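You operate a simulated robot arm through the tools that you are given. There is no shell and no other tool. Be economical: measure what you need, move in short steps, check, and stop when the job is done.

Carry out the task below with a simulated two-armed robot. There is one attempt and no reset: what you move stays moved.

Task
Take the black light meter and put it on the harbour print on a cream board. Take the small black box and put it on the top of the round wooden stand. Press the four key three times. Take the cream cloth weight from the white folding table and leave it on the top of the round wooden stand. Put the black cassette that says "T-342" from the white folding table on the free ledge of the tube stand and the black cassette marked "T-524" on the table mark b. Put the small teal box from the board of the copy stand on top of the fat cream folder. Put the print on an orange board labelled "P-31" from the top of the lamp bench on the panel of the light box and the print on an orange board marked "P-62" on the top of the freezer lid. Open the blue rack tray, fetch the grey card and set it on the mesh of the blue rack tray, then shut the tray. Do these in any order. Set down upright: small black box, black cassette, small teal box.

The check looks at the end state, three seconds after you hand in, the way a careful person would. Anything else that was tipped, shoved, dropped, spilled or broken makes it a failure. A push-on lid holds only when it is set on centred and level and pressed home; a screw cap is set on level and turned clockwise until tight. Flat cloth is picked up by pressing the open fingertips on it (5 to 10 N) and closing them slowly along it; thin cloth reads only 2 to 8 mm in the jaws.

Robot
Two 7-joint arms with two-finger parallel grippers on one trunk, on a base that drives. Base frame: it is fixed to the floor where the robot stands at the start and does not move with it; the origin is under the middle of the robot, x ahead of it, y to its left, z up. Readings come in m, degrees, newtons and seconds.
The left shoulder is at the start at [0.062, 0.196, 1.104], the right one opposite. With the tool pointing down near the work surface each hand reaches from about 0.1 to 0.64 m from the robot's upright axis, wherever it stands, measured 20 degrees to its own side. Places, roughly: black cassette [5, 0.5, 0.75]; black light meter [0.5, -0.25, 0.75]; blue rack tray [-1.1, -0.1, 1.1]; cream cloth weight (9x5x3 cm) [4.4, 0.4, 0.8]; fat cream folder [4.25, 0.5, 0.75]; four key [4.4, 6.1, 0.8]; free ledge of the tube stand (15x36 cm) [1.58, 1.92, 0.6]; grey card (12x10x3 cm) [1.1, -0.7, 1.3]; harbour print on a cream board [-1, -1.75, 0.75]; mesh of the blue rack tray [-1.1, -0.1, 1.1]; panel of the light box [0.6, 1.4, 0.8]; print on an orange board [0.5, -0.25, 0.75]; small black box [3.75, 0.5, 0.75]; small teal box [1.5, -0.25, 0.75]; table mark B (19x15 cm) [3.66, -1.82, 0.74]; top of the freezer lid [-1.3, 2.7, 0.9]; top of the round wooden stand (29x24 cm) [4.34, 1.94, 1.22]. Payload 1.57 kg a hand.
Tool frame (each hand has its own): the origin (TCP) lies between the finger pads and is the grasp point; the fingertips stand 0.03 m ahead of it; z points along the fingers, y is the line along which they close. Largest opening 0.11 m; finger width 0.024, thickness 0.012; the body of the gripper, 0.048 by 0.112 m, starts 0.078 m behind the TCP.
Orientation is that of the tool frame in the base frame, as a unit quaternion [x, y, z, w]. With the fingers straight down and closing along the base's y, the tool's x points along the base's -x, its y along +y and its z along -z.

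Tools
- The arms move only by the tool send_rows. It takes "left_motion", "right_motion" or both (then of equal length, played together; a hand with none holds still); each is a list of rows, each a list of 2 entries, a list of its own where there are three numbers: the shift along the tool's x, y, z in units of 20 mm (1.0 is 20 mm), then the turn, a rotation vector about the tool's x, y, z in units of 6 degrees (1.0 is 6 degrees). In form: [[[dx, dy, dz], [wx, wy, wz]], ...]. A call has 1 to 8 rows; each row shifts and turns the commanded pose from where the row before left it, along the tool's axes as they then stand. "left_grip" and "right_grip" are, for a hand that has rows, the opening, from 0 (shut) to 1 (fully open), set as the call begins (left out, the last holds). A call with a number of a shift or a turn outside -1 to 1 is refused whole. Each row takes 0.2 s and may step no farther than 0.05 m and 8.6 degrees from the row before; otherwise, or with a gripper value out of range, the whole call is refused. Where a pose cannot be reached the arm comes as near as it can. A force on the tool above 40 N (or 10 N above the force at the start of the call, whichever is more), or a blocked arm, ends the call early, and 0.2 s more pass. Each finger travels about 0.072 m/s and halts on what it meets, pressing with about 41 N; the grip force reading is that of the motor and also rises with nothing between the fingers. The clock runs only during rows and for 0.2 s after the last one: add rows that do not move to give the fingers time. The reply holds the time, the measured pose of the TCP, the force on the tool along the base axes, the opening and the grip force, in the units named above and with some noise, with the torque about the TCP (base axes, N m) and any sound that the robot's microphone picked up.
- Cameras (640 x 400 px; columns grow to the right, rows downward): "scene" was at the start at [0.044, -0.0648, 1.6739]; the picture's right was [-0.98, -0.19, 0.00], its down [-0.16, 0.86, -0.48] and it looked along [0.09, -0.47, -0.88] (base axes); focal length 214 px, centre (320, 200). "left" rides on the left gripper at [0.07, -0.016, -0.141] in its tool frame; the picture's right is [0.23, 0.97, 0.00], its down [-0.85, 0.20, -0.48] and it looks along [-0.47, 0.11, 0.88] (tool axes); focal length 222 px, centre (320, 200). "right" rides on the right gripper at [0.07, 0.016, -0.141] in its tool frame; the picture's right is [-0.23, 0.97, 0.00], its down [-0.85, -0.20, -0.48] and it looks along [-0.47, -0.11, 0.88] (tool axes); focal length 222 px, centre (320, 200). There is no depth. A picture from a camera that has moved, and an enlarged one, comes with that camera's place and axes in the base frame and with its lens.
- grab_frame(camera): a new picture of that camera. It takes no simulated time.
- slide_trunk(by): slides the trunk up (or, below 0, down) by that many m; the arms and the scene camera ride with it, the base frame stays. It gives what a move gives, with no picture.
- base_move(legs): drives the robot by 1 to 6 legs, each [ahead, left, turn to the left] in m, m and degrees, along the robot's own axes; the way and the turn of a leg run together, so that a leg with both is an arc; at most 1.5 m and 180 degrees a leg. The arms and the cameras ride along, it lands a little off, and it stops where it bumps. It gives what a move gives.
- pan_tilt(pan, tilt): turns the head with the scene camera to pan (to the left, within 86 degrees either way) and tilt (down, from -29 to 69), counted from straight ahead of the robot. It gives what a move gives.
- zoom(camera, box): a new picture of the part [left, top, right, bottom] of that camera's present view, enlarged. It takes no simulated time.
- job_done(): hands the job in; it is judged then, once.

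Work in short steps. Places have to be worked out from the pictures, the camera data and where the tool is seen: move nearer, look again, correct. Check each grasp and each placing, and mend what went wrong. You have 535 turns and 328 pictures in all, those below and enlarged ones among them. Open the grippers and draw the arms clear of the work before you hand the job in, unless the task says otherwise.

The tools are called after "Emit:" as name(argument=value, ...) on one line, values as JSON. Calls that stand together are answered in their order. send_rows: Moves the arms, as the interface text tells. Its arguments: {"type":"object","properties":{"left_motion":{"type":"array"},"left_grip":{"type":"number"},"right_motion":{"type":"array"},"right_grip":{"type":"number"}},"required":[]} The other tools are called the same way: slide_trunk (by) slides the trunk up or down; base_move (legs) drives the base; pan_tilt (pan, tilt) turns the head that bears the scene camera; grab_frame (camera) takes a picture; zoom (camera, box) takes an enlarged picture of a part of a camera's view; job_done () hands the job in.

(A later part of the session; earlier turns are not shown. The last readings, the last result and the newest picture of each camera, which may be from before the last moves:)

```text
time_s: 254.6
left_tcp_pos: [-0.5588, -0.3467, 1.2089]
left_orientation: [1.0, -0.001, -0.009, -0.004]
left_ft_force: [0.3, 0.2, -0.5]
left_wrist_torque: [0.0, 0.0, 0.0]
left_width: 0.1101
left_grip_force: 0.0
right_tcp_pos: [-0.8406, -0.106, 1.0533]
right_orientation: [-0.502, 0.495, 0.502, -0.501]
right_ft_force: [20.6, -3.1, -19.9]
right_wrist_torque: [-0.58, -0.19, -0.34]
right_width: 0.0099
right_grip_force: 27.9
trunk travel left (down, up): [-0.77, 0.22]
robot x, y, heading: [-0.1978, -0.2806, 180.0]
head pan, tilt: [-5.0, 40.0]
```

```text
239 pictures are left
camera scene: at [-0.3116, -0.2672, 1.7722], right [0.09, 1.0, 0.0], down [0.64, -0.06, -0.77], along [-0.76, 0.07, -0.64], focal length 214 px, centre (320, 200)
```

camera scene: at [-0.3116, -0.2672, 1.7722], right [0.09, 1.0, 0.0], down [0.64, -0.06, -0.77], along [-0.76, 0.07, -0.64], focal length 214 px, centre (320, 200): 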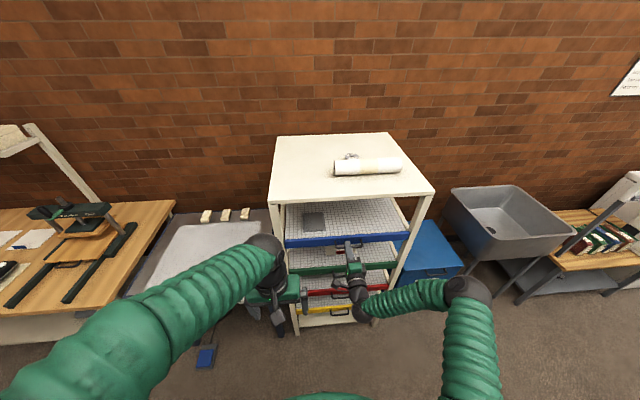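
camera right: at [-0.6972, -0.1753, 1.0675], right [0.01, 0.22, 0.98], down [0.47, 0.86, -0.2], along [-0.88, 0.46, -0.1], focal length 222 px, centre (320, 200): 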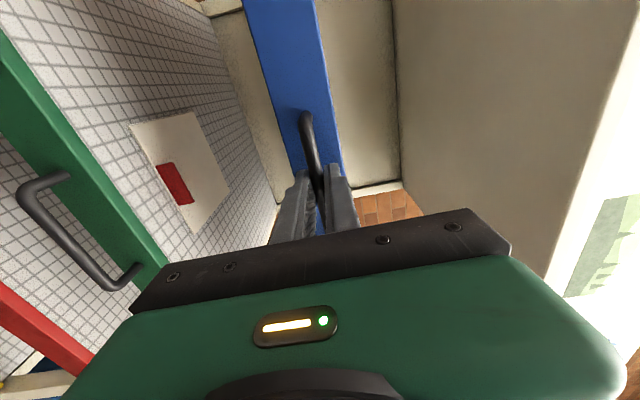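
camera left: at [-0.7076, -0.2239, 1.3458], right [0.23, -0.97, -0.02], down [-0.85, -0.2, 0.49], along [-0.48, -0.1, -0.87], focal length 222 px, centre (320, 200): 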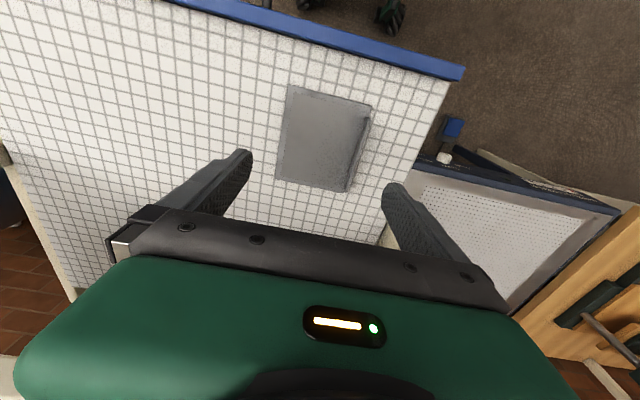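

The tray met its stop at the original position with the card inside. I open the fingers and back the right hand out.

Emit:
send_rows(right_motion=[[[0, 0, 0], [0, 0, 0]], [[0, 0, 0], [0, 0, 0]], [[0, 0, 0], [0, 0, 0]]], right_grip=0.6)

Emit:
send_rows(right_motion=[[[0, 0, -0.5], [0, 0, 0]], [[0, 0, -1], [0, 0, 0]], [[0, 0, -1], [0, 0, 0]], [[0, 0, -1], [0, 0, 0]], [[0, 0, -1], [0, 0, 0]], [[0, 0, -1], [0, 0, 0]], [[0, 0, -1], [0, 0, 0]], [[0, 0, 0], [0, 0, 0]]])

Emit:
zoom(camera="scene", box=[250, 120, 450, 300])

```text
time_s: 255.4
left_tcp_pos: [-0.5584, -0.347, 1.2082]
left_orientation: [1.0, 0.0, -0.008, -0.006]
left_ft_force: [-0.1, 0.4, 0.6]
left_wrist_torque: [0.0, -0.02, 0.0]
left_width: 0.1098
left_grip_force: 0.1
right_tcp_pos: [-0.8412, -0.1056, 1.0557]
right_orientation: [-0.5, 0.494, 0.504, -0.501]
right_ft_force: [-0.1, 0.7, -0.4]
right_wrist_torque: [0.01, -0.03, -0.01]
right_width: 0.0659
right_grip_force: 0.0
trunk travel left (down, up): [-0.77, 0.22]
robot x, y, heading: [-0.1941, -0.2783, 179.9]
head pan, tilt: [-5.0, 40.0]
```

```text
time_s: 257.2
left_tcp_pos: [-0.5584, -0.3478, 1.2086]
left_orientation: [1.0, -0.001, -0.008, -0.006]
left_ft_force: [-0.4, 0.0, 0.1]
left_wrist_torque: [0.01, 0.02, -0.02]
left_width: 0.1099
left_grip_force: 0.1
right_tcp_pos: [-0.7131, -0.1047, 1.0542]
right_orientation: [-0.501, 0.495, 0.504, -0.5]
right_ft_force: [0.8, 0.6, 0.3]
right_wrist_torque: [0.0, 0.03, -0.01]
right_width: 0.0662
right_grip_force: 0.0
trunk travel left (down, up): [-0.77, 0.22]
robot x, y, heading: [-0.1928, -0.2792, 179.8]
head pan, tilt: [-5.0, 40.0]
```

```text
2.22 times, centred on (350, 210) of scene
camera zoom: at [-0.3134, -0.2677, 1.7723], right [0.09, 1.0, 0.0], down [0.64, -0.06, -0.76], along [-0.76, 0.07, -0.64], focal length 477 px, centre (253, 178)
```

zoom: 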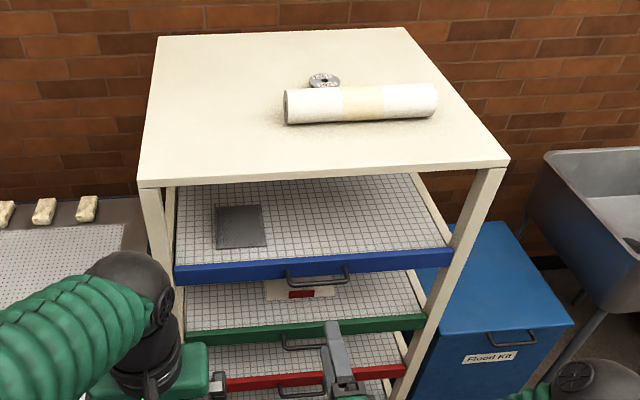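

The blue tray is shut with the card on its mesh. I back off a bit and turn the right hand back to pointing down.

Emit:
base_move(legs=[[-0.12, 0, 0]])

Emit:
send_rows(right_motion=[[[0, 0.5, 0], [0, 0, -1]], [[0, 0.5, 0], [0, 0, -1]], [[0, 0, 0], [0, 0, -1]], [[0, 0, 0], [0, 0, -1]], [[0, 0, 0], [0, 0, -1]], [[0, 0, 0], [0, 0, -1]], [[0, 0, 0], [0, 0, -1]], [[0, 0, 0], [0, 0, -1]]])

Emit:
send_rows(right_motion=[[[0, 0, 0], [0, 0, -1]], [[0, 0, 0], [0, 0, -1]], [[0, 0, 0], [0, 0, -1]], [[0, 0, 0], [0, 0, -1]], [[0, 0, 0], [0, 0, -1]], [[0, 0, 0], [0, 0, -1]], [[0, 0, 0], [0, 0, -1]]])

Emit:
send_rows(right_motion=[[[0, 0, 0], [0, 1, 0]], [[0, 0, 0], [0, 1, 0]], [[0, 0, 0], [0, 1, 0]], [[0, 0, 0], [0, 1, 0]], [[0, 0, 0], [0, 1, 0]], [[0, 0, 0], [0, 1, 0]], [[0, 0, 0], [0, 1, 0]], [[0, 0, 0], [0, 1, 0]]])

Emit:
send_rows(right_motion=[[[0, 0, 0], [0, 1, 0]], [[0, 0, 0], [0, 1, 0]], [[0, 0, 0], [0, 1, 0]], [[0, 0, 0], [0, 1, 0]], [[0, 0, 0], [0, 1, 0]], [[0, 0, 0], [0, 1, 0]], [[0, 0, 0], [0, 1, 0]]])

```text
time_s: 258.4
left_tcp_pos: [-0.4432, -0.3469, 1.2073]
left_orientation: [1.0, -0.001, -0.007, -0.005]
left_ft_force: [0.3, 1.0, -0.3]
left_wrist_torque: [0.01, -0.01, -0.05]
left_width: 0.1099
left_grip_force: 0.0
right_tcp_pos: [-0.596, -0.1043, 1.0536]
right_orientation: [-0.501, 0.495, 0.503, -0.501]
right_ft_force: [-0.8, -1.2, 0.4]
right_wrist_torque: [-0.01, 0.0, 0.01]
right_width: 0.0659
right_grip_force: 0.1
trunk travel left (down, up): [-0.77, 0.22]
robot x, y, heading: [-0.0731, -0.2773, 179.8]
head pan, tilt: [-5.0, 40.0]
```

```text
time_s: 260.2
left_tcp_pos: [-0.4386, -0.3485, 1.2086]
left_orientation: [1.0, -0.001, -0.01, -0.006]
left_ft_force: [1.5, -0.3, -0.1]
left_wrist_torque: [-0.01, -0.02, -0.01]
left_width: 0.1097
left_grip_force: 0.1
right_tcp_pos: [-0.592, -0.1072, 1.0753]
right_orientation: [-0.658, 0.246, 0.665, -0.253]
right_ft_force: [0.2, -0.3, 0.3]
right_wrist_torque: [-0.01, 0.01, 0.0]
right_width: 0.0658
right_grip_force: 0.0
trunk travel left (down, up): [-0.77, 0.22]
robot x, y, heading: [-0.0753, -0.2777, 179.7]
head pan, tilt: [-5.0, 40.0]
```

```text
time_s: 261.9
left_tcp_pos: [-0.4384, -0.3479, 1.2094]
left_orientation: [1.0, -0.001, -0.01, -0.005]
left_ft_force: [0.0, -0.3, -0.2]
left_wrist_torque: [0.04, 0.0, 0.04]
left_width: 0.1102
left_grip_force: 0.1
right_tcp_pos: [-0.5914, -0.1069, 1.0744]
right_orientation: [-0.702, -0.006, 0.712, 0.002]
right_ft_force: [0.1, 0.6, -0.5]
right_wrist_torque: [0.0, 0.02, 0.01]
right_width: 0.066
right_grip_force: 0.1
trunk travel left (down, up): [-0.77, 0.22]
robot x, y, heading: [-0.0778, -0.2789, 180.0]
head pan, tilt: [-5.0, 40.0]
```

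```text
time_s: 263.6
left_tcp_pos: [-0.4378, -0.3483, 1.2073]
left_orientation: [1.0, -0.001, -0.009, -0.005]
left_ft_force: [-0.7, 0.2, -0.2]
left_wrist_torque: [0.01, -0.01, 0.01]
left_width: 0.1104
left_grip_force: 0.0
right_tcp_pos: [-0.5907, -0.1065, 1.0756]
right_orientation: [0.932, 0.004, -0.364, -0.003]
right_ft_force: [0.0, -0.1, 0.7]
right_wrist_torque: [0.0, -0.02, -0.01]
right_width: 0.0661
right_grip_force: 0.1
trunk travel left (down, up): [-0.77, 0.22]
robot x, y, heading: [-0.0773, -0.2738, 179.6]
head pan, tilt: [-5.0, 40.0]
```

```text
time_s: 265.2
left_tcp_pos: [-0.4391, -0.349, 1.2086]
left_orientation: [1.0, -0.001, -0.009, -0.005]
left_ft_force: [-0.6, 1.4, 0.1]
left_wrist_torque: [-0.02, -0.02, 0.0]
left_width: 0.1102
left_grip_force: 0.1
right_tcp_pos: [-0.5928, -0.106, 1.0753]
right_orientation: [1.0, 0.001, -0.005, -0.005]
right_ft_force: [0.6, 0.2, -0.7]
right_wrist_torque: [0.02, -0.04, -0.01]
right_width: 0.0659
right_grip_force: 0.0
trunk travel left (down, up): [-0.77, 0.22]
robot x, y, heading: [-0.0759, -0.2767, 179.7]
head pan, tilt: [-5.0, 40.0]
```

Now to the teal box: I tuck the right hand, then drive around to the copy stand's front (east) side.

Emit:
send_rows(right_motion=[[[1, 0, -0.5], [0, 0, 0]], [[1, 0, -0.5], [0, 0, 0]], [[1, 0, -0.5], [0, 0, 0]], [[1, 0, -0.5], [0, 0, 0]], [[1, 0, -0.5], [0, 0, 0]]])

Emit:
base_move(legs=[[0, 1.4, 0], [-1.1, 0, 0], [-1.0, 0, 0]])

Emit:
pan_tilt(pan=-60, tilt=30)

Emit:
grab_frame(camera="scene")

```text
time_s: 266.4
left_tcp_pos: [-0.4371, -0.3487, 1.2094]
left_orientation: [1.0, -0.001, -0.011, -0.005]
left_ft_force: [-0.3, -0.4, -0.6]
left_wrist_torque: [0.01, 0.02, 0.0]
left_width: 0.11
left_grip_force: 0.1
right_tcp_pos: [-0.4895, -0.1076, 1.1237]
right_orientation: [1.0, 0.001, -0.007, -0.005]
right_ft_force: [0.1, 0.3, -0.5]
right_wrist_torque: [0.02, -0.01, 0.0]
right_width: 0.0659
right_grip_force: 0.0
trunk travel left (down, up): [-0.77, 0.22]
robot x, y, heading: [-0.0778, -0.2785, 180.0]
head pan, tilt: [-5.0, 40.0]
```

```text
time_s: 283.2
left_tcp_pos: [1.6529, -1.7881, 1.1895]
left_orientation: [1.0, -0.015, 0.018, -0.017]
left_ft_force: [-0.2, -0.7, 0.5]
left_wrist_torque: [-0.01, 0.0, 0.01]
left_width: 0.11
left_grip_force: 0.0
right_tcp_pos: [1.596, -1.5415, 1.1366]
right_orientation: [0.999, 0.039, -0.029, -0.018]
right_ft_force: [0.4, -0.9, 0.0]
right_wrist_torque: [0.05, 0.0, -0.04]
right_width: 0.0662
right_grip_force: 0.0
trunk travel left (down, up): [-0.77, 0.22]
robot x, y, heading: [1.9702, -1.7019, 177.7]
head pan, tilt: [-5.0, 40.0]
stopped in leg 3: the robot was blocked; the commanded pose is now the measured one
```

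```text
time_s: 284.4
left_tcp_pos: [1.6498, -1.7888, 1.1894]
left_orientation: [1.0, -0.012, 0.017, -0.018]
left_ft_force: [-0.2, 0.1, -0.5]
left_wrist_torque: [-0.01, -0.02, -0.02]
left_width: 0.1098
left_grip_force: 0.2
right_tcp_pos: [1.5925, -1.5438, 1.1342]
right_orientation: [0.999, 0.041, -0.026, -0.018]
right_ft_force: [-0.2, 0.6, 0.8]
right_wrist_torque: [0.02, 0.03, -0.02]
right_width: 0.0663
right_grip_force: 0.1
trunk travel left (down, up): [-0.77, 0.22]
robot x, y, heading: [1.9731, -1.7046, 178.0]
head pan, tilt: [-60.0, 30.0]
```

```text
237 pictures are left
camera scene: at [1.8181, -1.5456, 1.7802], right [0.88, 0.47, 0.02], down [0.28, -0.48, -0.83], along [-0.38, 0.74, -0.55], focal length 214 px, centre (320, 200)
```

scene: 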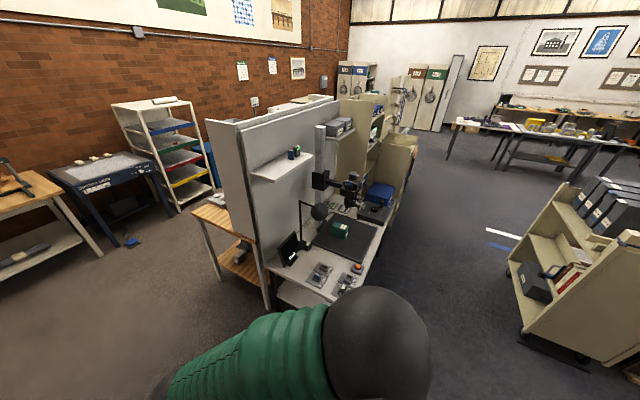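

I bumped something behind. I move forward away from it and look back.

Emit:
base_move(legs=[[0.15, 0, 0]])

Emit:
base_move(legs=[[0, 0, -110]])

Emit:
pan_tilt(pan=-60, tilt=40)

Emit:
grab_frame(camera="scene")

```text
time_s: 285.2
left_tcp_pos: [1.6979, -1.8424, 1.1676]
left_orientation: [0.997, -0.008, 0.077, -0.025]
left_ft_force: [0.7, 0.0, 0.2]
left_wrist_torque: [0.0, -0.01, 0.0]
left_width: 0.1102
left_grip_force: 0.1
right_tcp_pos: [1.634, -1.5915, 1.1589]
right_orientation: [0.995, 0.062, -0.056, -0.046]
right_ft_force: [-0.6, -0.1, -0.2]
right_wrist_torque: [0.04, 0.02, 0.01]
right_width: 0.066
right_grip_force: 0.0
trunk travel left (down, up): [-0.77, 0.22]
robot x, y, heading: [1.9636, -1.7034, 178.1]
head pan, tilt: [-60.0, 30.0]
stopped in leg 1: the robot was blocked; the commanded pose is now the measured one
```

```text
time_s: 285.9
left_tcp_pos: [1.7168, -1.8948, 1.1676]
left_orientation: [0.996, -0.006, 0.078, -0.038]
left_ft_force: [-0.1, -0.7, 0.2]
left_wrist_torque: [0.01, -0.01, 0.04]
left_width: 0.11
left_grip_force: 0.1
right_tcp_pos: [1.6695, -1.638, 1.1724]
right_orientation: [0.993, 0.06, -0.072, -0.068]
right_ft_force: [-0.3, 0.5, -0.9]
right_wrist_torque: [0.02, 0.02, -0.02]
right_width: 0.066
right_grip_force: 0.1
trunk travel left (down, up): [-0.77, 0.22]
robot x, y, heading: [1.9571, -1.6966, 177.8]
head pan, tilt: [-60.0, 30.0]
stopped in leg 1: the robot was blocked; the commanded pose is now the measured one
```

```text
time_s: 286.6
left_tcp_pos: [1.7142, -1.8954, 1.1669]
left_orientation: [0.996, -0.007, 0.078, -0.036]
left_ft_force: [0.1, 0.1, 0.1]
left_wrist_torque: [0.0, 0.04, -0.01]
left_width: 0.1099
left_grip_force: 0.0
right_tcp_pos: [1.6665, -1.6365, 1.1711]
right_orientation: [0.993, 0.059, -0.071, -0.067]
right_ft_force: [-0.9, 0.5, -0.5]
right_wrist_torque: [-0.01, 0.02, 0.01]
right_width: 0.0658
right_grip_force: 0.0
trunk travel left (down, up): [-0.77, 0.22]
robot x, y, heading: [1.9612, -1.7008, 177.8]
head pan, tilt: [-60.0, 40.0]
```

```text
236 pictures are left
camera scene: at [1.8406, -1.5472, 1.766], right [0.88, 0.47, 0.01], down [0.32, -0.6, -0.73], along [-0.34, 0.65, -0.68], focal length 214 px, centre (320, 200)
```

scene: 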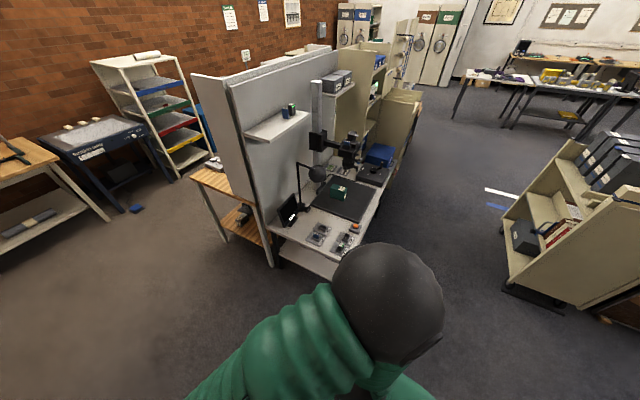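

I look to the other side (left) to find what blocks me.

Emit:
pan_tilt(pan=80, tilt=40)

Emit:
grab_frame(camera="scene")

Emit:
pan_tilt(pan=10, tilt=60)

Emit:
grab_frame(camera="scene")

```text
time_s: 288.8
left_tcp_pos: [1.7155, -1.8945, 1.1687]
left_orientation: [0.996, -0.006, 0.078, -0.036]
left_ft_force: [-0.1, -0.5, 0.4]
left_wrist_torque: [-0.01, 0.0, 0.01]
left_width: 0.1102
left_grip_force: 0.1
right_tcp_pos: [1.6684, -1.6386, 1.1714]
right_orientation: [0.993, 0.058, -0.071, -0.067]
right_ft_force: [0.1, -0.2, -0.1]
right_wrist_torque: [-0.02, 0.0, 0.01]
right_width: 0.0657
right_grip_force: 0.0
trunk travel left (down, up): [-0.77, 0.22]
robot x, y, heading: [1.9627, -1.6967, 177.9]
head pan, tilt: [80.0, 40.0]
```

```text
235 pictures are left
camera scene: at [1.863, -1.7048, 1.7734], right [-0.98, 0.21, -0.04], down [0.16, 0.59, -0.79], along [-0.14, -0.78, -0.61], focal length 214 px, centre (320, 200)
```

scene: 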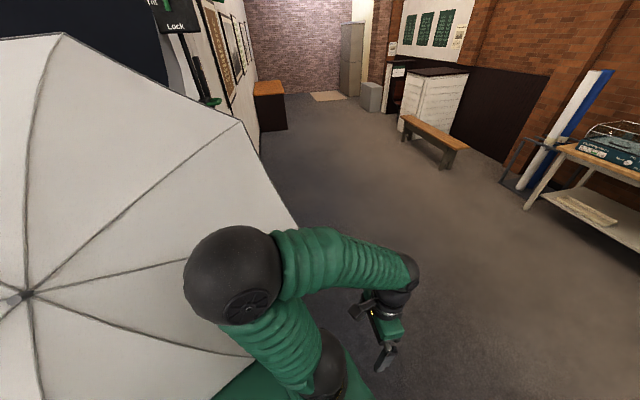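

```text
time_s: 290.2
left_tcp_pos: [1.7151, -1.8953, 1.1681]
left_orientation: [0.996, -0.008, 0.078, -0.035]
left_ft_force: [0.5, -0.7, 0.6]
left_wrist_torque: [-0.01, 0.0, 0.01]
left_width: 0.1099
left_grip_force: 0.1
right_tcp_pos: [1.6682, -1.6369, 1.1715]
right_orientation: [0.993, 0.058, -0.073, -0.067]
right_ft_force: [0.1, -0.9, 0.4]
right_wrist_torque: [-0.02, -0.02, 0.0]
right_width: 0.066
right_grip_force: 0.1
trunk travel left (down, up): [-0.77, 0.22]
robot x, y, heading: [1.9576, -1.696, 178.1]
head pan, tilt: [10.0, 60.0]
```

```text
234 pictures are left
camera scene: at [1.8161, -1.6318, 1.7421], right [-0.14, 0.99, -0.05], down [0.87, 0.1, -0.48], along [-0.47, -0.11, -0.88], focal length 214 px, centre (320, 200)
```

scene: 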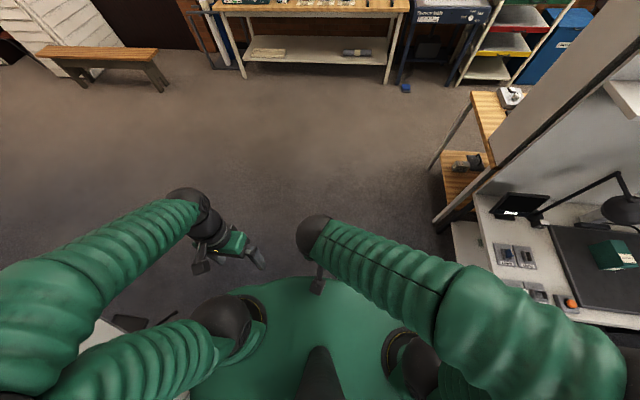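

The umbrella reflector is against my left elbow. I move to the right (+y), away from it.

Emit:
base_move(legs=[[0, -0.12, 0]])

Emit:
pan_tilt(pan=80, tilt=35)

Emit:
grab_frame(camera="scene")

```text
time_s: 291.5
left_tcp_pos: [1.7387, -1.8232, 1.1609]
left_orientation: [0.996, -0.009, 0.063, -0.059]
left_ft_force: [-0.1, 1.2, 0.9]
left_wrist_torque: [-0.06, -0.05, 0.04]
left_width: 0.11
left_grip_force: 0.0
right_tcp_pos: [1.687, -1.5699, 1.1761]
right_orientation: [0.991, 0.062, -0.076, -0.09]
right_ft_force: [-0.4, -0.5, -1.0]
right_wrist_torque: [0.05, 0.01, 0.02]
right_width: 0.066
right_grip_force: 0.1
trunk travel left (down, up): [-0.77, 0.22]
robot x, y, heading: [1.9631, -1.5832, 178.0]
head pan, tilt: [10.0, 60.0]
```

```text
time_s: 292.9
left_tcp_pos: [1.7415, -1.7897, 1.1685]
left_orientation: [0.997, -0.008, 0.061, -0.046]
left_ft_force: [1.1, 0.9, 1.1]
left_wrist_torque: [-0.11, -0.01, 0.02]
left_width: 0.1099
left_grip_force: 0.0
right_tcp_pos: [1.69, -1.5337, 1.1758]
right_orientation: [0.992, 0.059, -0.079, -0.076]
right_ft_force: [-0.1, 0.6, -0.2]
right_wrist_torque: [-0.1, -0.01, 0.03]
right_width: 0.0662
right_grip_force: 0.1
trunk travel left (down, up): [-0.77, 0.22]
robot x, y, heading: [1.9652, -1.5773, 177.8]
head pan, tilt: [80.0, 35.0]
```

```text
233 pictures are left
camera scene: at [1.9156, -1.6427, 1.781], right [-0.98, 0.21, 0.0], down [0.12, 0.55, -0.83], along [-0.17, -0.81, -0.56], focal length 214 px, centre (320, 200)
```

scene: 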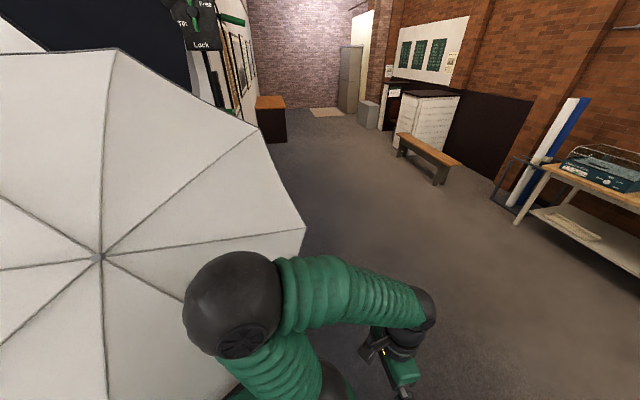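

Clear of it by moving right; I continue +y, then step back to keep off the desk.

Emit:
base_move(legs=[[0, -0.35, 0]])

Emit:
grab_frame(camera="scene")

Emit:
pan_tilt(pan=-30, tilt=45)

Emit:
grab_frame(camera="scene")

```text
time_s: 295.2
left_tcp_pos: [1.7533, -1.47, 1.1638]
left_orientation: [0.996, -0.007, 0.063, -0.057]
left_ft_force: [0.2, -0.7, -0.4]
left_wrist_torque: [-0.06, -0.04, 0.01]
left_width: 0.11
left_grip_force: 0.0
right_tcp_pos: [1.7026, -1.2153, 1.1761]
right_orientation: [0.991, 0.063, -0.078, -0.087]
right_ft_force: [0.0, -0.6, -0.2]
right_wrist_torque: [0.0, -0.02, -0.02]
right_width: 0.066
right_grip_force: 0.0
trunk travel left (down, up): [-0.77, 0.22]
robot x, y, heading: [1.9771, -1.2371, 178.1]
head pan, tilt: [80.0, 35.0]
```

```text
232 pictures are left
camera scene: at [1.9267, -1.3415, 1.7787], right [-0.98, 0.21, 0.0], down [0.12, 0.57, -0.81], along [-0.17, -0.79, -0.58], focal length 214 px, centre (320, 200)
```

scene: 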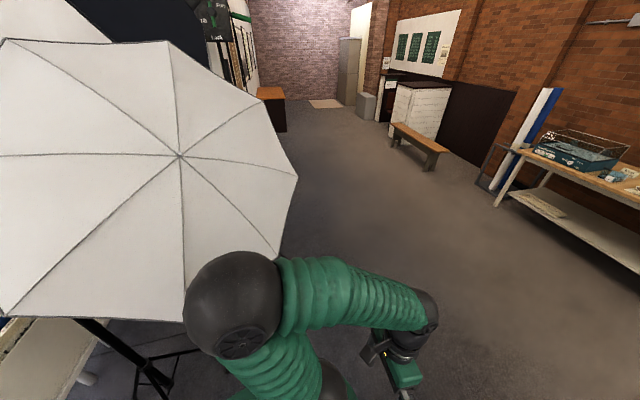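

```text
time_s: 297.0
left_tcp_pos: [1.7534, -1.4538, 1.167]
left_orientation: [0.997, -0.007, 0.063, -0.049]
left_ft_force: [-0.6, -0.1, -1.3]
left_wrist_torque: [-0.04, 0.02, -0.01]
left_width: 0.11
left_grip_force: 0.1
right_tcp_pos: [1.7023, -1.1971, 1.1762]
right_orientation: [0.992, 0.062, -0.079, -0.078]
right_ft_force: [0.3, -0.3, -0.3]
right_wrist_torque: [-0.03, -0.01, -0.02]
right_width: 0.0662
right_grip_force: 0.1
trunk travel left (down, up): [-0.77, 0.22]
robot x, y, heading: [1.9785, -1.2327, 178.1]
head pan, tilt: [-30.0, 45.0]
```

```text
231 pictures are left
camera scene: at [1.8765, -1.1893, 1.7652], right [0.53, 0.85, 0.0], down [0.6, -0.37, -0.71], along [-0.6, 0.37, -0.71], focal length 214 px, centre (320, 200)
```

scene: 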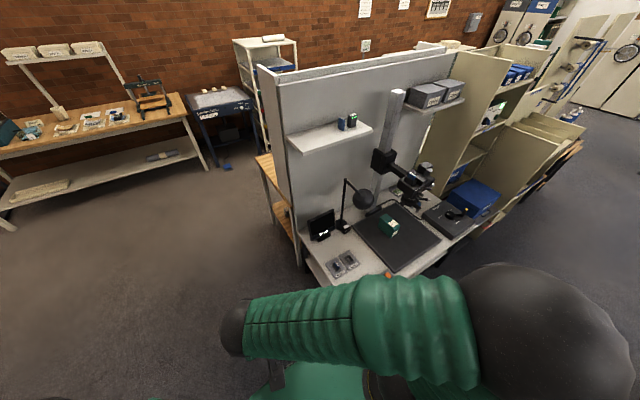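

The umbrella stands where it was. Now to the copy stand: teal box near (1.42,−0.467). I back off to x≈2.1 and move +y.

Emit:
base_move(legs=[[-0.14, 0, 0], [0, -0.58, 2]])

Emit:
pan_tilt(pan=-10, tilt=50)

Emit:
grab_frame(camera="scene")

```text
time_s: 301.3
left_tcp_pos: [1.911, -0.8926, 1.1663]
left_orientation: [0.997, 0.014, 0.061, -0.051]
left_ft_force: [0.8, -0.5, -0.2]
left_wrist_torque: [0.02, 0.02, 0.02]
left_width: 0.1099
left_grip_force: 0.0
right_tcp_pos: [1.849, -0.6395, 1.1762]
right_orientation: [0.99, 0.082, -0.081, -0.078]
right_ft_force: [0.7, 0.1, 0.0]
right_wrist_torque: [0.01, 0.03, 0.01]
right_width: 0.0659
right_grip_force: 0.2
trunk travel left (down, up): [-0.77, 0.22]
robot x, y, heading: [2.1246, -0.6624, -179.9]
head pan, tilt: [-30.0, 45.0]
```

```text
time_s: 302.1
left_tcp_pos: [1.9104, -0.8926, 1.1663]
left_orientation: [0.997, 0.013, 0.062, -0.051]
left_ft_force: [0.1, 0.2, -0.6]
left_wrist_torque: [-0.02, 0.03, 0.01]
left_width: 0.1102
left_grip_force: 0.0
right_tcp_pos: [1.849, -0.6398, 1.1756]
right_orientation: [0.99, 0.082, -0.081, -0.079]
right_ft_force: [-0.5, 0.7, -0.9]
right_wrist_torque: [-0.01, 0.01, 0.02]
right_width: 0.0658
right_grip_force: 0.1
trunk travel left (down, up): [-0.77, 0.22]
robot x, y, heading: [2.1217, -0.6606, -179.9]
head pan, tilt: [-10.0, 50.0]
```

```text
230 pictures are left
camera scene: at [2.0174, -0.6487, 1.7583], right [0.17, 0.99, 0.0], down [0.76, -0.13, -0.64], along [-0.63, 0.11, -0.77], focal length 214 px, centre (320, 200)
```

scene: 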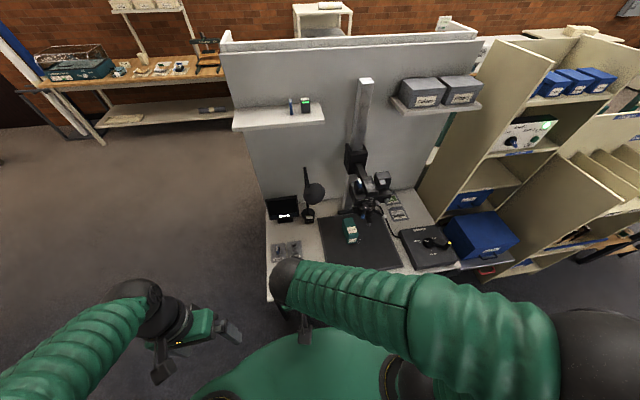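

I straighten both hands' orientation and zoom on the copy stand.

Emit:
send_rows(left_motion=[[[0, 0, 0], [-0.49, -0.59, 0.12]], [[0, 0, 0], [-0.49, -0.59, 0.12]], [[0, 0, 0], [0, 0, 0]]], right_motion=[[[0, 0, 0], [-0.75, 0.77, 0.78]], [[0, 0, 0], [-0.75, 0.77, 0.78]], [[0, 0, 0], [0, 0, 0]]])

Emit:
zoom(camera="scene", box=[260, 130, 460, 290])

```text
time_s: 302.9
left_tcp_pos: [1.8679, -0.9013, 1.1714]
left_orientation: [1.0, 0.001, 0.0, -0.001]
left_ft_force: [0.5, 0.1, -0.5]
left_wrist_torque: [0.01, 0.0, 0.01]
left_width: 0.1101
left_grip_force: 0.1
left hand out of reach, approached as far as the arm can: row 1, 2
right_tcp_pos: [1.8499, -0.6392, 1.175]
right_orientation: [1.0, 0.0, 0.001, 0.001]
right_ft_force: [0.3, -0.1, 0.8]
right_wrist_torque: [0.0, 0.01, -0.01]
right_width: 0.0659
right_grip_force: 0.0
trunk travel left (down, up): [-0.77, 0.22]
robot x, y, heading: [2.1227, -0.6642, -179.7]
head pan, tilt: [-10.0, 50.0]
```

```text
2.50 times, centred on (360, 210) of scene
camera zoom: at [2.0181, -0.648, 1.7583], right [0.17, 0.99, 0.0], down [0.76, -0.13, -0.64], along [-0.63, 0.11, -0.77], focal length 536 px, centre (220, 175)
```

zoom: 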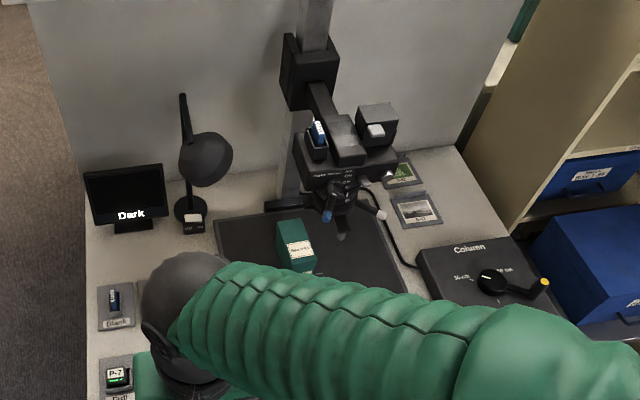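

I move the right hand toward the box, staying high, and look with its camera.

Emit:
send_rows(right_motion=[[[-1, -1, 0], [0, 0, 0]], [[-1, -1, 0], [0, 0, 0]], [[-1, -1, 0], [0, 0, 0]], [[-1, -1, 0], [0, 0, 0]], [[-1, -1, 0], [0, 0, 0]], [[-1, -1, 0], [0, 0, 0]], [[-1, -1, 0], [0, 0, 0]], [[-1, -1, 0], [0, 0, 0]]], right_grip=1)

Emit:
grab_frame(camera="right")

Emit:
zoom(camera="scene", box=[240, 130, 480, 300])

```text
time_s: 304.7
left_tcp_pos: [1.8661, -0.9023, 1.1717]
left_orientation: [1.0, 0.001, 0.001, 0.001]
left_ft_force: [0.5, -0.1, 1.2]
left_wrist_torque: [-0.01, 0.01, -0.01]
left_width: 0.1101
left_grip_force: 0.0
right_tcp_pos: [1.6862, -0.4801, 1.1749]
right_orientation: [1.0, 0.002, 0.002, 0.0]
right_ft_force: [0.4, -0.2, 0.5]
right_wrist_torque: [0.0, 0.0, 0.0]
right_width: 0.1103
right_grip_force: 0.1
trunk travel left (down, up): [-0.77, 0.22]
robot x, y, heading: [2.1221, -0.6643, -179.7]
head pan, tilt: [-10.0, 50.0]
```

```text
228 pictures are left
camera right: at [1.7577, -0.4954, 1.3153], right [-0.22, -0.97, 0.0], down [-0.86, 0.2, 0.48], along [-0.46, 0.11, -0.88], focal length 222 px, centre (320, 200)
```

right: 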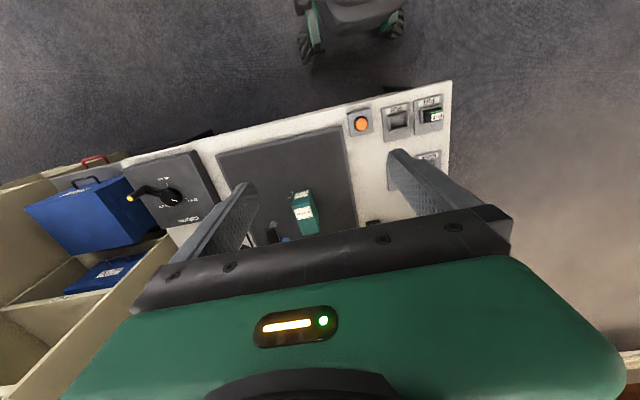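

```text
2.35 times, centred on (360, 215) of scene
camera zoom: at [2.0144, -0.648, 1.7581], right [0.17, 0.99, 0.0], down [0.76, -0.13, -0.64], along [-0.63, 0.11, -0.77], focal length 505 px, centre (226, 165)
```

zoom: 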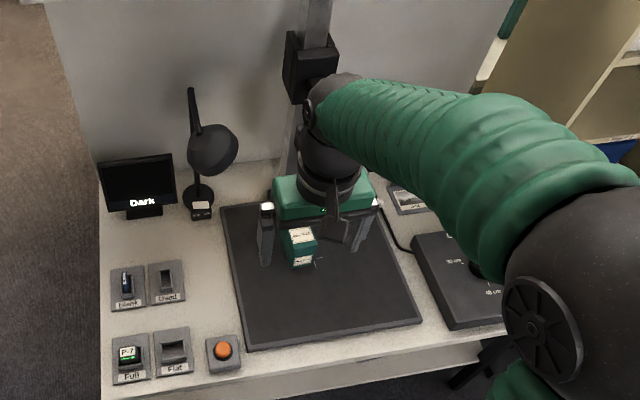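

The copy camera's head may hang close to the box. I back the right hand off and up a little for a better look.

Emit:
send_rows(right_motion=[[[1, -0.2, -1], [0, 0, 0]], [[1, -0.2, -1], [0, 0, 0]], [[1, -0.2, -1], [0, 0, 0]], [[1, -0.2, -1], [0, 0, 0]], [[1, -0.2, -1], [0, 0, 0]], [[1, -0.2, -1], [0, 0, 0]]])

Emit:
grab_frame(camera="right")

```text
time_s: 306.1
left_tcp_pos: [1.8683, -0.9025, 1.1709]
left_orientation: [1.0, 0.002, 0.0, 0.0]
left_ft_force: [0.7, -0.2, -0.4]
left_wrist_torque: [0.0, 0.0, -0.01]
left_width: 0.1097
left_grip_force: 0.0
right_tcp_pos: [1.8098, -0.4566, 1.2959]
right_orientation: [1.0, 0.001, -0.001, 0.0]
right_ft_force: [-0.2, 0.1, -0.1]
right_wrist_torque: [-0.03, 0.04, 0.02]
right_width: 0.11
right_grip_force: 0.1
trunk travel left (down, up): [-0.77, 0.22]
robot x, y, heading: [2.1253, -0.6649, -179.8]
head pan, tilt: [-10.0, 50.0]
```

```text
226 pictures are left
camera right: at [1.8813, -0.4725, 1.4364], right [-0.23, -0.97, 0.0], down [-0.86, 0.2, 0.48], along [-0.47, 0.11, -0.88], focal length 222 px, centre (320, 200)
```

right: 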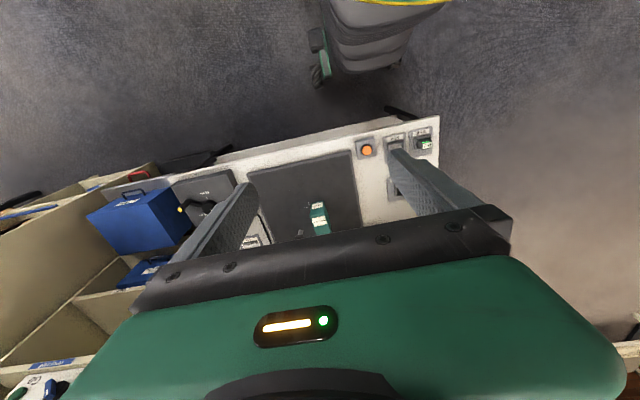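

Triangulation puts the copy camera head around (1.39,−0.28,0.97), just behind the box; so I tilt the right hand ~36° (leaning back toward me) to approach the box from the front.

Emit:
send_rows(right_motion=[[[0, 0, 0], [0, -1, 0]], [[0, 0, 0], [0, -1, 0]], [[0, 0, 0], [0, -1, 0]], [[0, 0, 0], [0, -1, 0]], [[0, 0, 0], [0, -1, 0]], [[0, 0, 0], [0, -1, 0]]])

Emit:
grab_frame(camera="right")

```text
time_s: 307.5
left_tcp_pos: [1.8666, -0.9024, 1.1705]
left_orientation: [1.0, 0.002, 0.001, 0.0]
left_ft_force: [-0.2, -0.1, -0.2]
left_wrist_torque: [0.02, 0.0, -0.01]
left_width: 0.11
left_grip_force: 0.0
right_tcp_pos: [1.7523, -0.4459, 1.1966]
right_orientation: [0.973, 0.001, -0.231, 0.001]
right_ft_force: [0.3, -0.2, -0.9]
right_wrist_torque: [-0.01, -0.02, 0.04]
right_width: 0.1101
right_grip_force: 0.2
right hand out of reach, approached as far as the arm can: row 1, 2, 3, 4, 5, 6
trunk travel left (down, up): [-0.77, 0.22]
robot x, y, heading: [2.1247, -0.6637, -179.7]
head pan, tilt: [-10.0, 50.0]
```

```text
225 pictures are left
camera right: at [1.8797, -0.4617, 1.2903], right [-0.2, -0.97, 0.1], down [-0.55, 0.2, 0.81], along [-0.81, 0.11, -0.58], focal length 222 px, centre (320, 200)
```

right: 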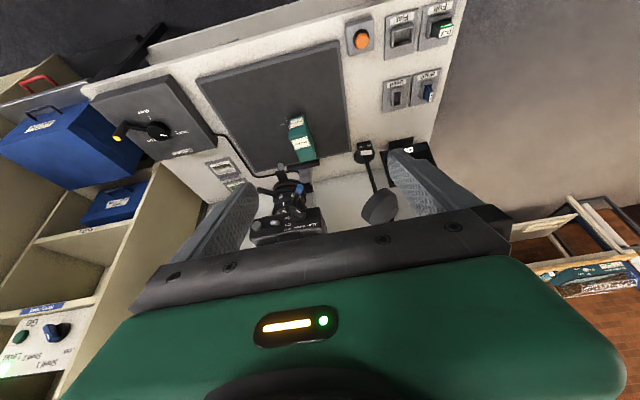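

Emit:
zoom(camera="right", box=[220, 80, 400, 240])

```text
2.50 times, centred on (310, 160) of right
camera zoom: at [1.8797, -0.4617, 1.2903], right [-0.2, -0.97, 0.1], down [-0.55, 0.2, 0.81], along [-0.81, 0.11, -0.58], focal length 555 px, centre (345, 300)
```

zoom: 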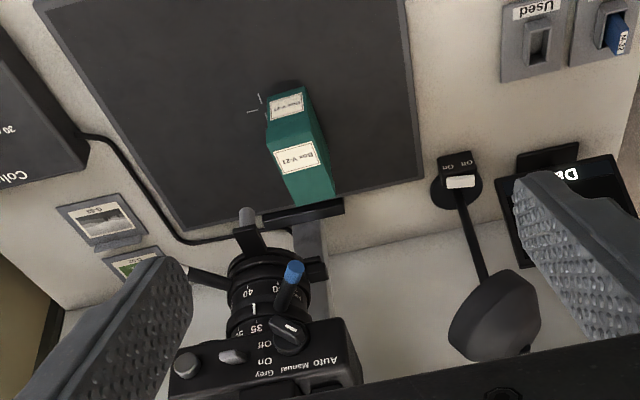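

Box V-21: ~4 cm wide, 10.7 cm long (x 1.436–1.543), top ≈0.823, centre (1.49,−0.382). I shift the base closer and lower the trunk for reach.

Emit:
base_move(legs=[[0.05, -0.1, 0]])

Emit:
slide_trunk(by=-0.2)

Emit:
grab_frame(camera="right")

```text
time_s: 308.7
left_tcp_pos: [1.8209, -0.8332, 1.1654]
left_orientation: [1.0, 0.002, 0.0, -0.012]
left_ft_force: [0.3, 1.0, 0.4]
left_wrist_torque: [-0.08, 0.0, -0.01]
left_width: 0.11
left_grip_force: 0.1
right_tcp_pos: [1.7057, -0.3773, 1.2028]
right_orientation: [0.973, 0.004, -0.231, -0.011]
right_ft_force: [-0.4, 0.5, 0.0]
right_wrist_torque: [-0.07, 0.02, 0.04]
right_width: 0.1101
right_grip_force: 0.0
trunk travel left (down, up): [-0.77, 0.22]
robot x, y, heading: [2.0695, -0.5653, -179.9]
head pan, tilt: [-10.0, 50.0]
```

```text
time_s: 310.9
left_tcp_pos: [1.8169, -0.8037, 0.9715]
left_orientation: [1.0, 0.001, 0.001, 0.001]
left_ft_force: [0.3, -0.2, 1.3]
left_wrist_torque: [0.01, 0.0, 0.02]
left_width: 0.1098
left_grip_force: 0.0
right_tcp_pos: [1.7022, -0.3455, 0.9969]
right_orientation: [0.973, 0.002, -0.23, 0.003]
right_ft_force: [-0.6, 1.0, -0.5]
right_wrist_torque: [0.01, 0.0, 0.0]
right_width: 0.1101
right_grip_force: 0.1
trunk travel left (down, up): [-0.57, 0.42]
robot x, y, heading: [2.0734, -0.5642, -179.6]
head pan, tilt: [-10.0, 50.0]
```

```text
223 pictures are left
camera right: at [1.8295, -0.3618, 1.0901], right [-0.2, -0.97, 0.11], down [-0.55, 0.2, 0.81], along [-0.81, 0.1, -0.58], focal length 222 px, centre (320, 200)
```

right: 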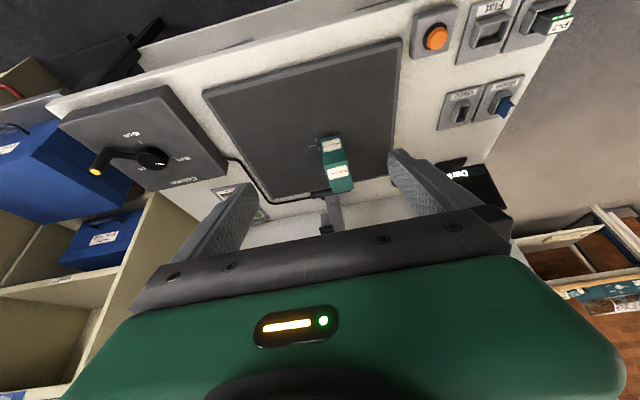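

I send a null row to see where the commanded pose stands now.

Emit:
send_rows(right_motion=[[[0, 0, 0], [0, 0, 0]], [[0, 0, 0], [0, 0, 0]]], right_grip=0.7)

```text
time_s: 311.5
left_tcp_pos: [1.8185, -0.804, 0.9709]
left_orientation: [1.0, 0.002, 0.001, 0.001]
left_ft_force: [0.6, 0.0, 0.8]
left_wrist_torque: [-0.04, 0.0, 0.01]
left_width: 0.1102
left_grip_force: 0.0
right_tcp_pos: [1.703, -0.346, 0.996]
right_orientation: [0.973, 0.0, -0.23, 0.001]
right_ft_force: [0.6, 0.9, -0.4]
right_wrist_torque: [-0.02, 0.01, 0.01]
right_width: 0.077
right_grip_force: 0.1
trunk travel left (down, up): [-0.57, 0.42]
robot x, y, heading: [2.0725, -0.5675, -179.8]
head pan, tilt: [-10.0, 50.0]
```

I move to a standoff along the approach line, then look.

Emit:
send_rows(right_motion=[[[-1, 0.3, 0.5], [0, 0, 0]], [[-1, 0.3, 0.5], [0, 0, 0]], [[-1, 0.3, 0.5], [0, 0, 0]], [[-1, 0.3, 0.5], [0, 0, 0]], [[-1, 0.3, 1], [0, 0, 0]], [[-0.4, 0.3, 1], [0, 0, 0]], [[0, 0, 1], [0, 0, 0]]])

Emit:
grab_frame(camera="right")

Emit:
zoom(camera="scene", box=[260, 100, 500, 280])

```text
time_s: 313.1
left_tcp_pos: [1.8162, -0.8067, 0.9706]
left_orientation: [1.0, 0.001, 0.001, -0.001]
left_ft_force: [-0.7, 0.3, 0.0]
left_wrist_torque: [0.05, -0.02, 0.01]
left_width: 0.11
left_grip_force: 0.0
right_tcp_pos: [1.5623, -0.3858, 0.9554]
right_orientation: [0.973, 0.0, -0.23, 0.001]
right_ft_force: [-0.1, 0.8, 0.4]
right_wrist_torque: [0.01, -0.06, -0.03]
right_width: 0.0768
right_grip_force: 0.1
trunk travel left (down, up): [-0.57, 0.42]
robot x, y, heading: [2.0746, -0.5672, -179.6]
head pan, tilt: [-10.0, 50.0]
```

```text
222 pictures are left
camera right: at [1.6871, -0.4026, 1.0496], right [-0.2, -0.97, 0.1], down [-0.55, 0.2, 0.81], along [-0.81, 0.11, -0.58], focal length 222 px, centre (320, 200)
```

right: 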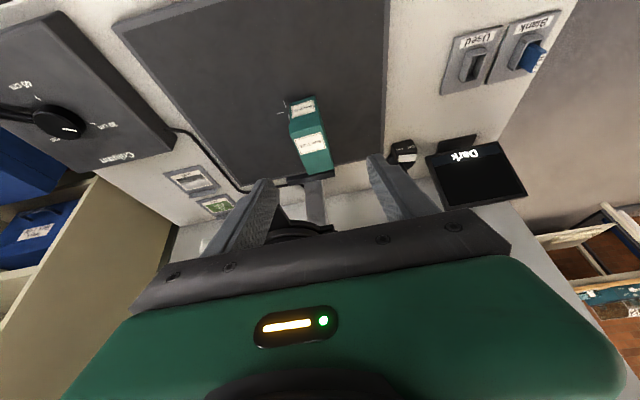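

```text
2.22 times, centred on (380, 190) of scene
camera zoom: at [1.9651, -0.5527, 1.5581], right [0.17, 0.99, 0.0], down [0.76, -0.13, -0.64], along [-0.63, 0.11, -0.77], focal length 477 px, centre (187, 222)
```

zoom: 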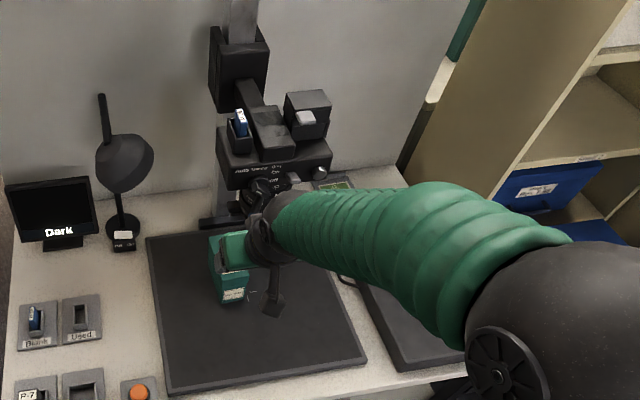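

Emit:
zoom(camera="right", box=[230, 70, 410, 210])

```text
2.86 times, centred on (320, 140) of right
camera zoom: at [1.6871, -0.4026, 1.0496], right [-0.2, -0.97, 0.1], down [-0.55, 0.2, 0.81], along [-0.81, 0.11, -0.58], focal length 635 px, centre (320, 371)
```

zoom: 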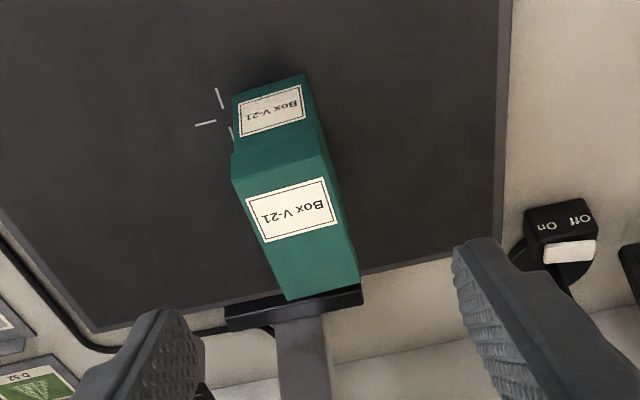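

Box is centred at y≈−0.378. I approach along the tool axis, then check.

Emit:
send_rows(right_motion=[[[0, -0.4, 1], [0, 0, 0]], [[0, 0, 1], [0, 0, 0]], [[0, 0, 1], [0, 0, 0]], [[0, 0, 1], [0, 0, 0]], [[0, 0, 0.7], [0, 0, 0]], [[0, 0, 0], [0, 0, 0]]])

Emit:
zoom(camera="right", box=[200, 60, 440, 240])

Emit:
zoom(camera="scene", box=[300, 120, 460, 250])

```text
time_s: 314.5
left_tcp_pos: [1.817, -0.8076, 0.9707]
left_orientation: [1.0, 0.002, 0.002, -0.001]
left_ft_force: [-0.2, 0.6, 0.2]
left_wrist_torque: [0.0, 0.01, 0.0]
left_width: 0.1102
left_grip_force: 0.1
right_tcp_pos: [1.5185, -0.3784, 0.8725]
right_orientation: [0.973, 0.001, -0.231, 0.001]
right_ft_force: [0.1, 0.5, 0.4]
right_wrist_torque: [0.03, 0.0, -0.02]
right_width: 0.0769
right_grip_force: 0.1
trunk travel left (down, up): [-0.57, 0.42]
robot x, y, heading: [2.0785, -0.5662, -179.9]
head pan, tilt: [-10.0, 50.0]
```

```text
2.22 times, centred on (320, 150) of right
camera zoom: at [1.646, -0.3951, 0.966], right [-0.2, -0.97, 0.1], down [-0.55, 0.2, 0.81], along [-0.81, 0.11, -0.58], focal length 494 px, centre (320, 311)
```

zoom: 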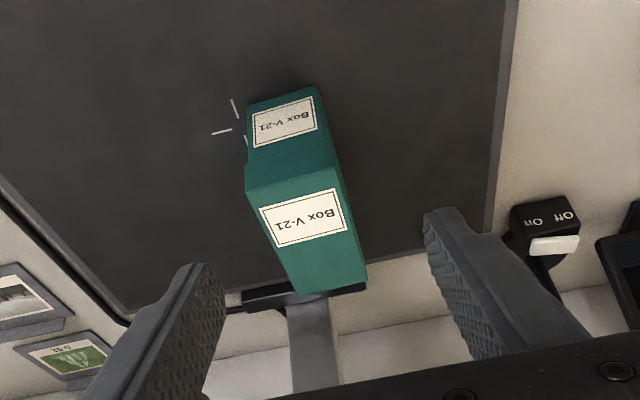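

```text
3.08 times, centred on (380, 185) of scene
camera zoom: at [1.9662, -0.5529, 1.5582], right [0.17, 0.99, 0.0], down [0.76, -0.13, -0.64], along [-0.63, 0.11, -0.77], focal length 660 px, centre (135, 246)
```

zoom: 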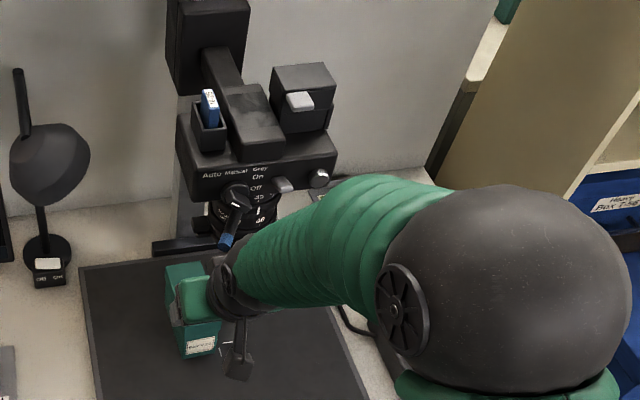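

Two-view geometry shows the board is lower than assumed (≈0.64): box is centred near (1.39,−0.36), top ≈0.72. I back up along the tool, tilt a bit more, lower the trunk and move closer.

Emit:
send_rows(right_motion=[[[0, 0, -1], [0, 0, 0]], [[0, 0, -1], [0, 0, 0]], [[0, 0, -1], [0, -0.8, 0]], [[0, 0, -1], [0, -0.8, 0]], [[0, 0, 0], [0, -0.8, 0]], [[0, 0, 0], [0, 0, 0]]], right_grip=0.9)

Emit:
slide_trunk(by=-0.15)

Emit:
base_move(legs=[[0.035, 0, 0]])

Emit:
zoom(camera="right", box=[200, 60, 440, 240])

Emit:
zoom(camera="scene", box=[260, 80, 500, 260])

```text
time_s: 315.9
left_tcp_pos: [1.8153, -0.8062, 0.9708]
left_orientation: [1.0, 0.001, 0.001, 0.0]
left_ft_force: [0.1, 0.0, -0.5]
left_wrist_torque: [-0.02, 0.0, 0.0]
left_width: 0.11
left_grip_force: 0.2
right_tcp_pos: [1.5551, -0.3783, 0.9424]
right_orientation: [0.937, 0.001, -0.35, 0.0]
right_ft_force: [0.3, -0.2, -0.1]
right_wrist_torque: [-0.01, -0.01, 0.0]
right_width: 0.099
right_grip_force: 0.0
trunk travel left (down, up): [-0.57, 0.42]
robot x, y, heading: [2.0747, -0.5673, -179.7]
head pan, tilt: [-10.0, 50.0]
```

```text
time_s: 317.6
left_tcp_pos: [1.8174, -0.8072, 0.8207]
left_orientation: [1.0, 0.002, 0.001, 0.0]
left_ft_force: [0.0, 1.2, -0.2]
left_wrist_torque: [0.0, 0.0, 0.0]
left_width: 0.1101
left_grip_force: 0.0
right_tcp_pos: [1.5564, -0.3793, 0.7922]
right_orientation: [0.937, 0.001, -0.35, 0.0]
right_ft_force: [0.2, 0.1, -0.2]
right_wrist_torque: [0.03, -0.01, -0.01]
right_width: 0.0987
right_grip_force: 0.1
trunk travel left (down, up): [-0.42, 0.57]
robot x, y, heading: [2.0753, -0.5652, -179.6]
head pan, tilt: [-10.0, 50.0]
```

```text
time_s: 318.5
left_tcp_pos: [1.7817, -0.8075, 0.8201]
left_orientation: [1.0, 0.002, 0.002, 0.0]
left_ft_force: [-0.7, -0.4, 0.1]
left_wrist_torque: [-0.02, 0.01, -0.05]
left_width: 0.1099
left_grip_force: 0.1
right_tcp_pos: [1.5217, -0.379, 0.7909]
right_orientation: [0.937, 0.001, -0.35, 0.001]
right_ft_force: [0.2, 0.1, 0.9]
right_wrist_torque: [-0.01, -0.03, 0.02]
right_width: 0.099
right_grip_force: 0.1
trunk travel left (down, up): [-0.42, 0.57]
robot x, y, heading: [2.037, -0.5641, -179.7]
head pan, tilt: [-10.0, 50.0]
```

```text
2.22 times, centred on (320, 150) of right
camera zoom: at [1.6673, -0.3943, 0.8515], right [-0.17, -0.97, 0.15], down [-0.33, 0.2, 0.92], along [-0.93, 0.11, -0.36], focal length 494 px, centre (320, 311)
```

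zoom: 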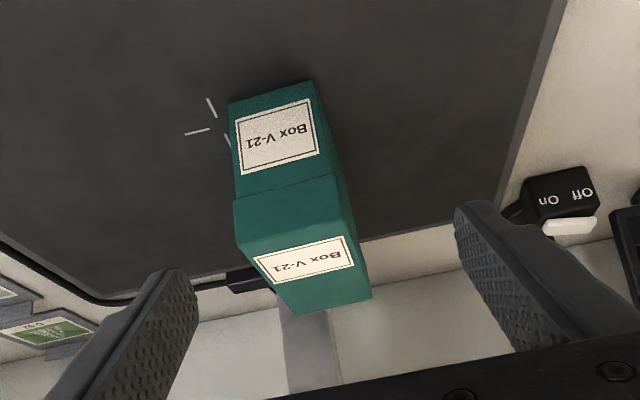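

```text
2.22 times, centred on (380, 170) of scene
camera zoom: at [1.9313, -0.5529, 1.4082], right [0.17, 0.99, 0.0], down [0.76, -0.13, -0.64], along [-0.63, 0.11, -0.77], focal length 477 px, centre (187, 267)
```

zoom: 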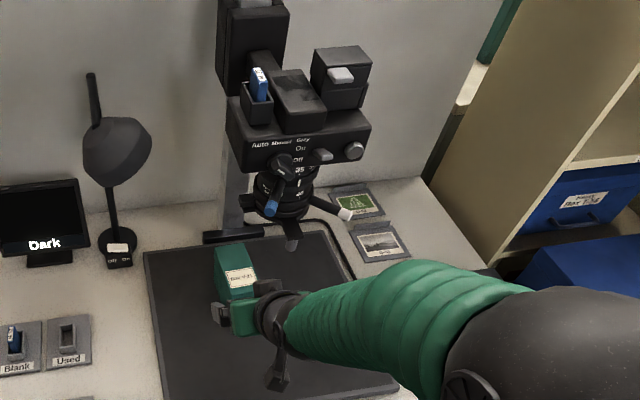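

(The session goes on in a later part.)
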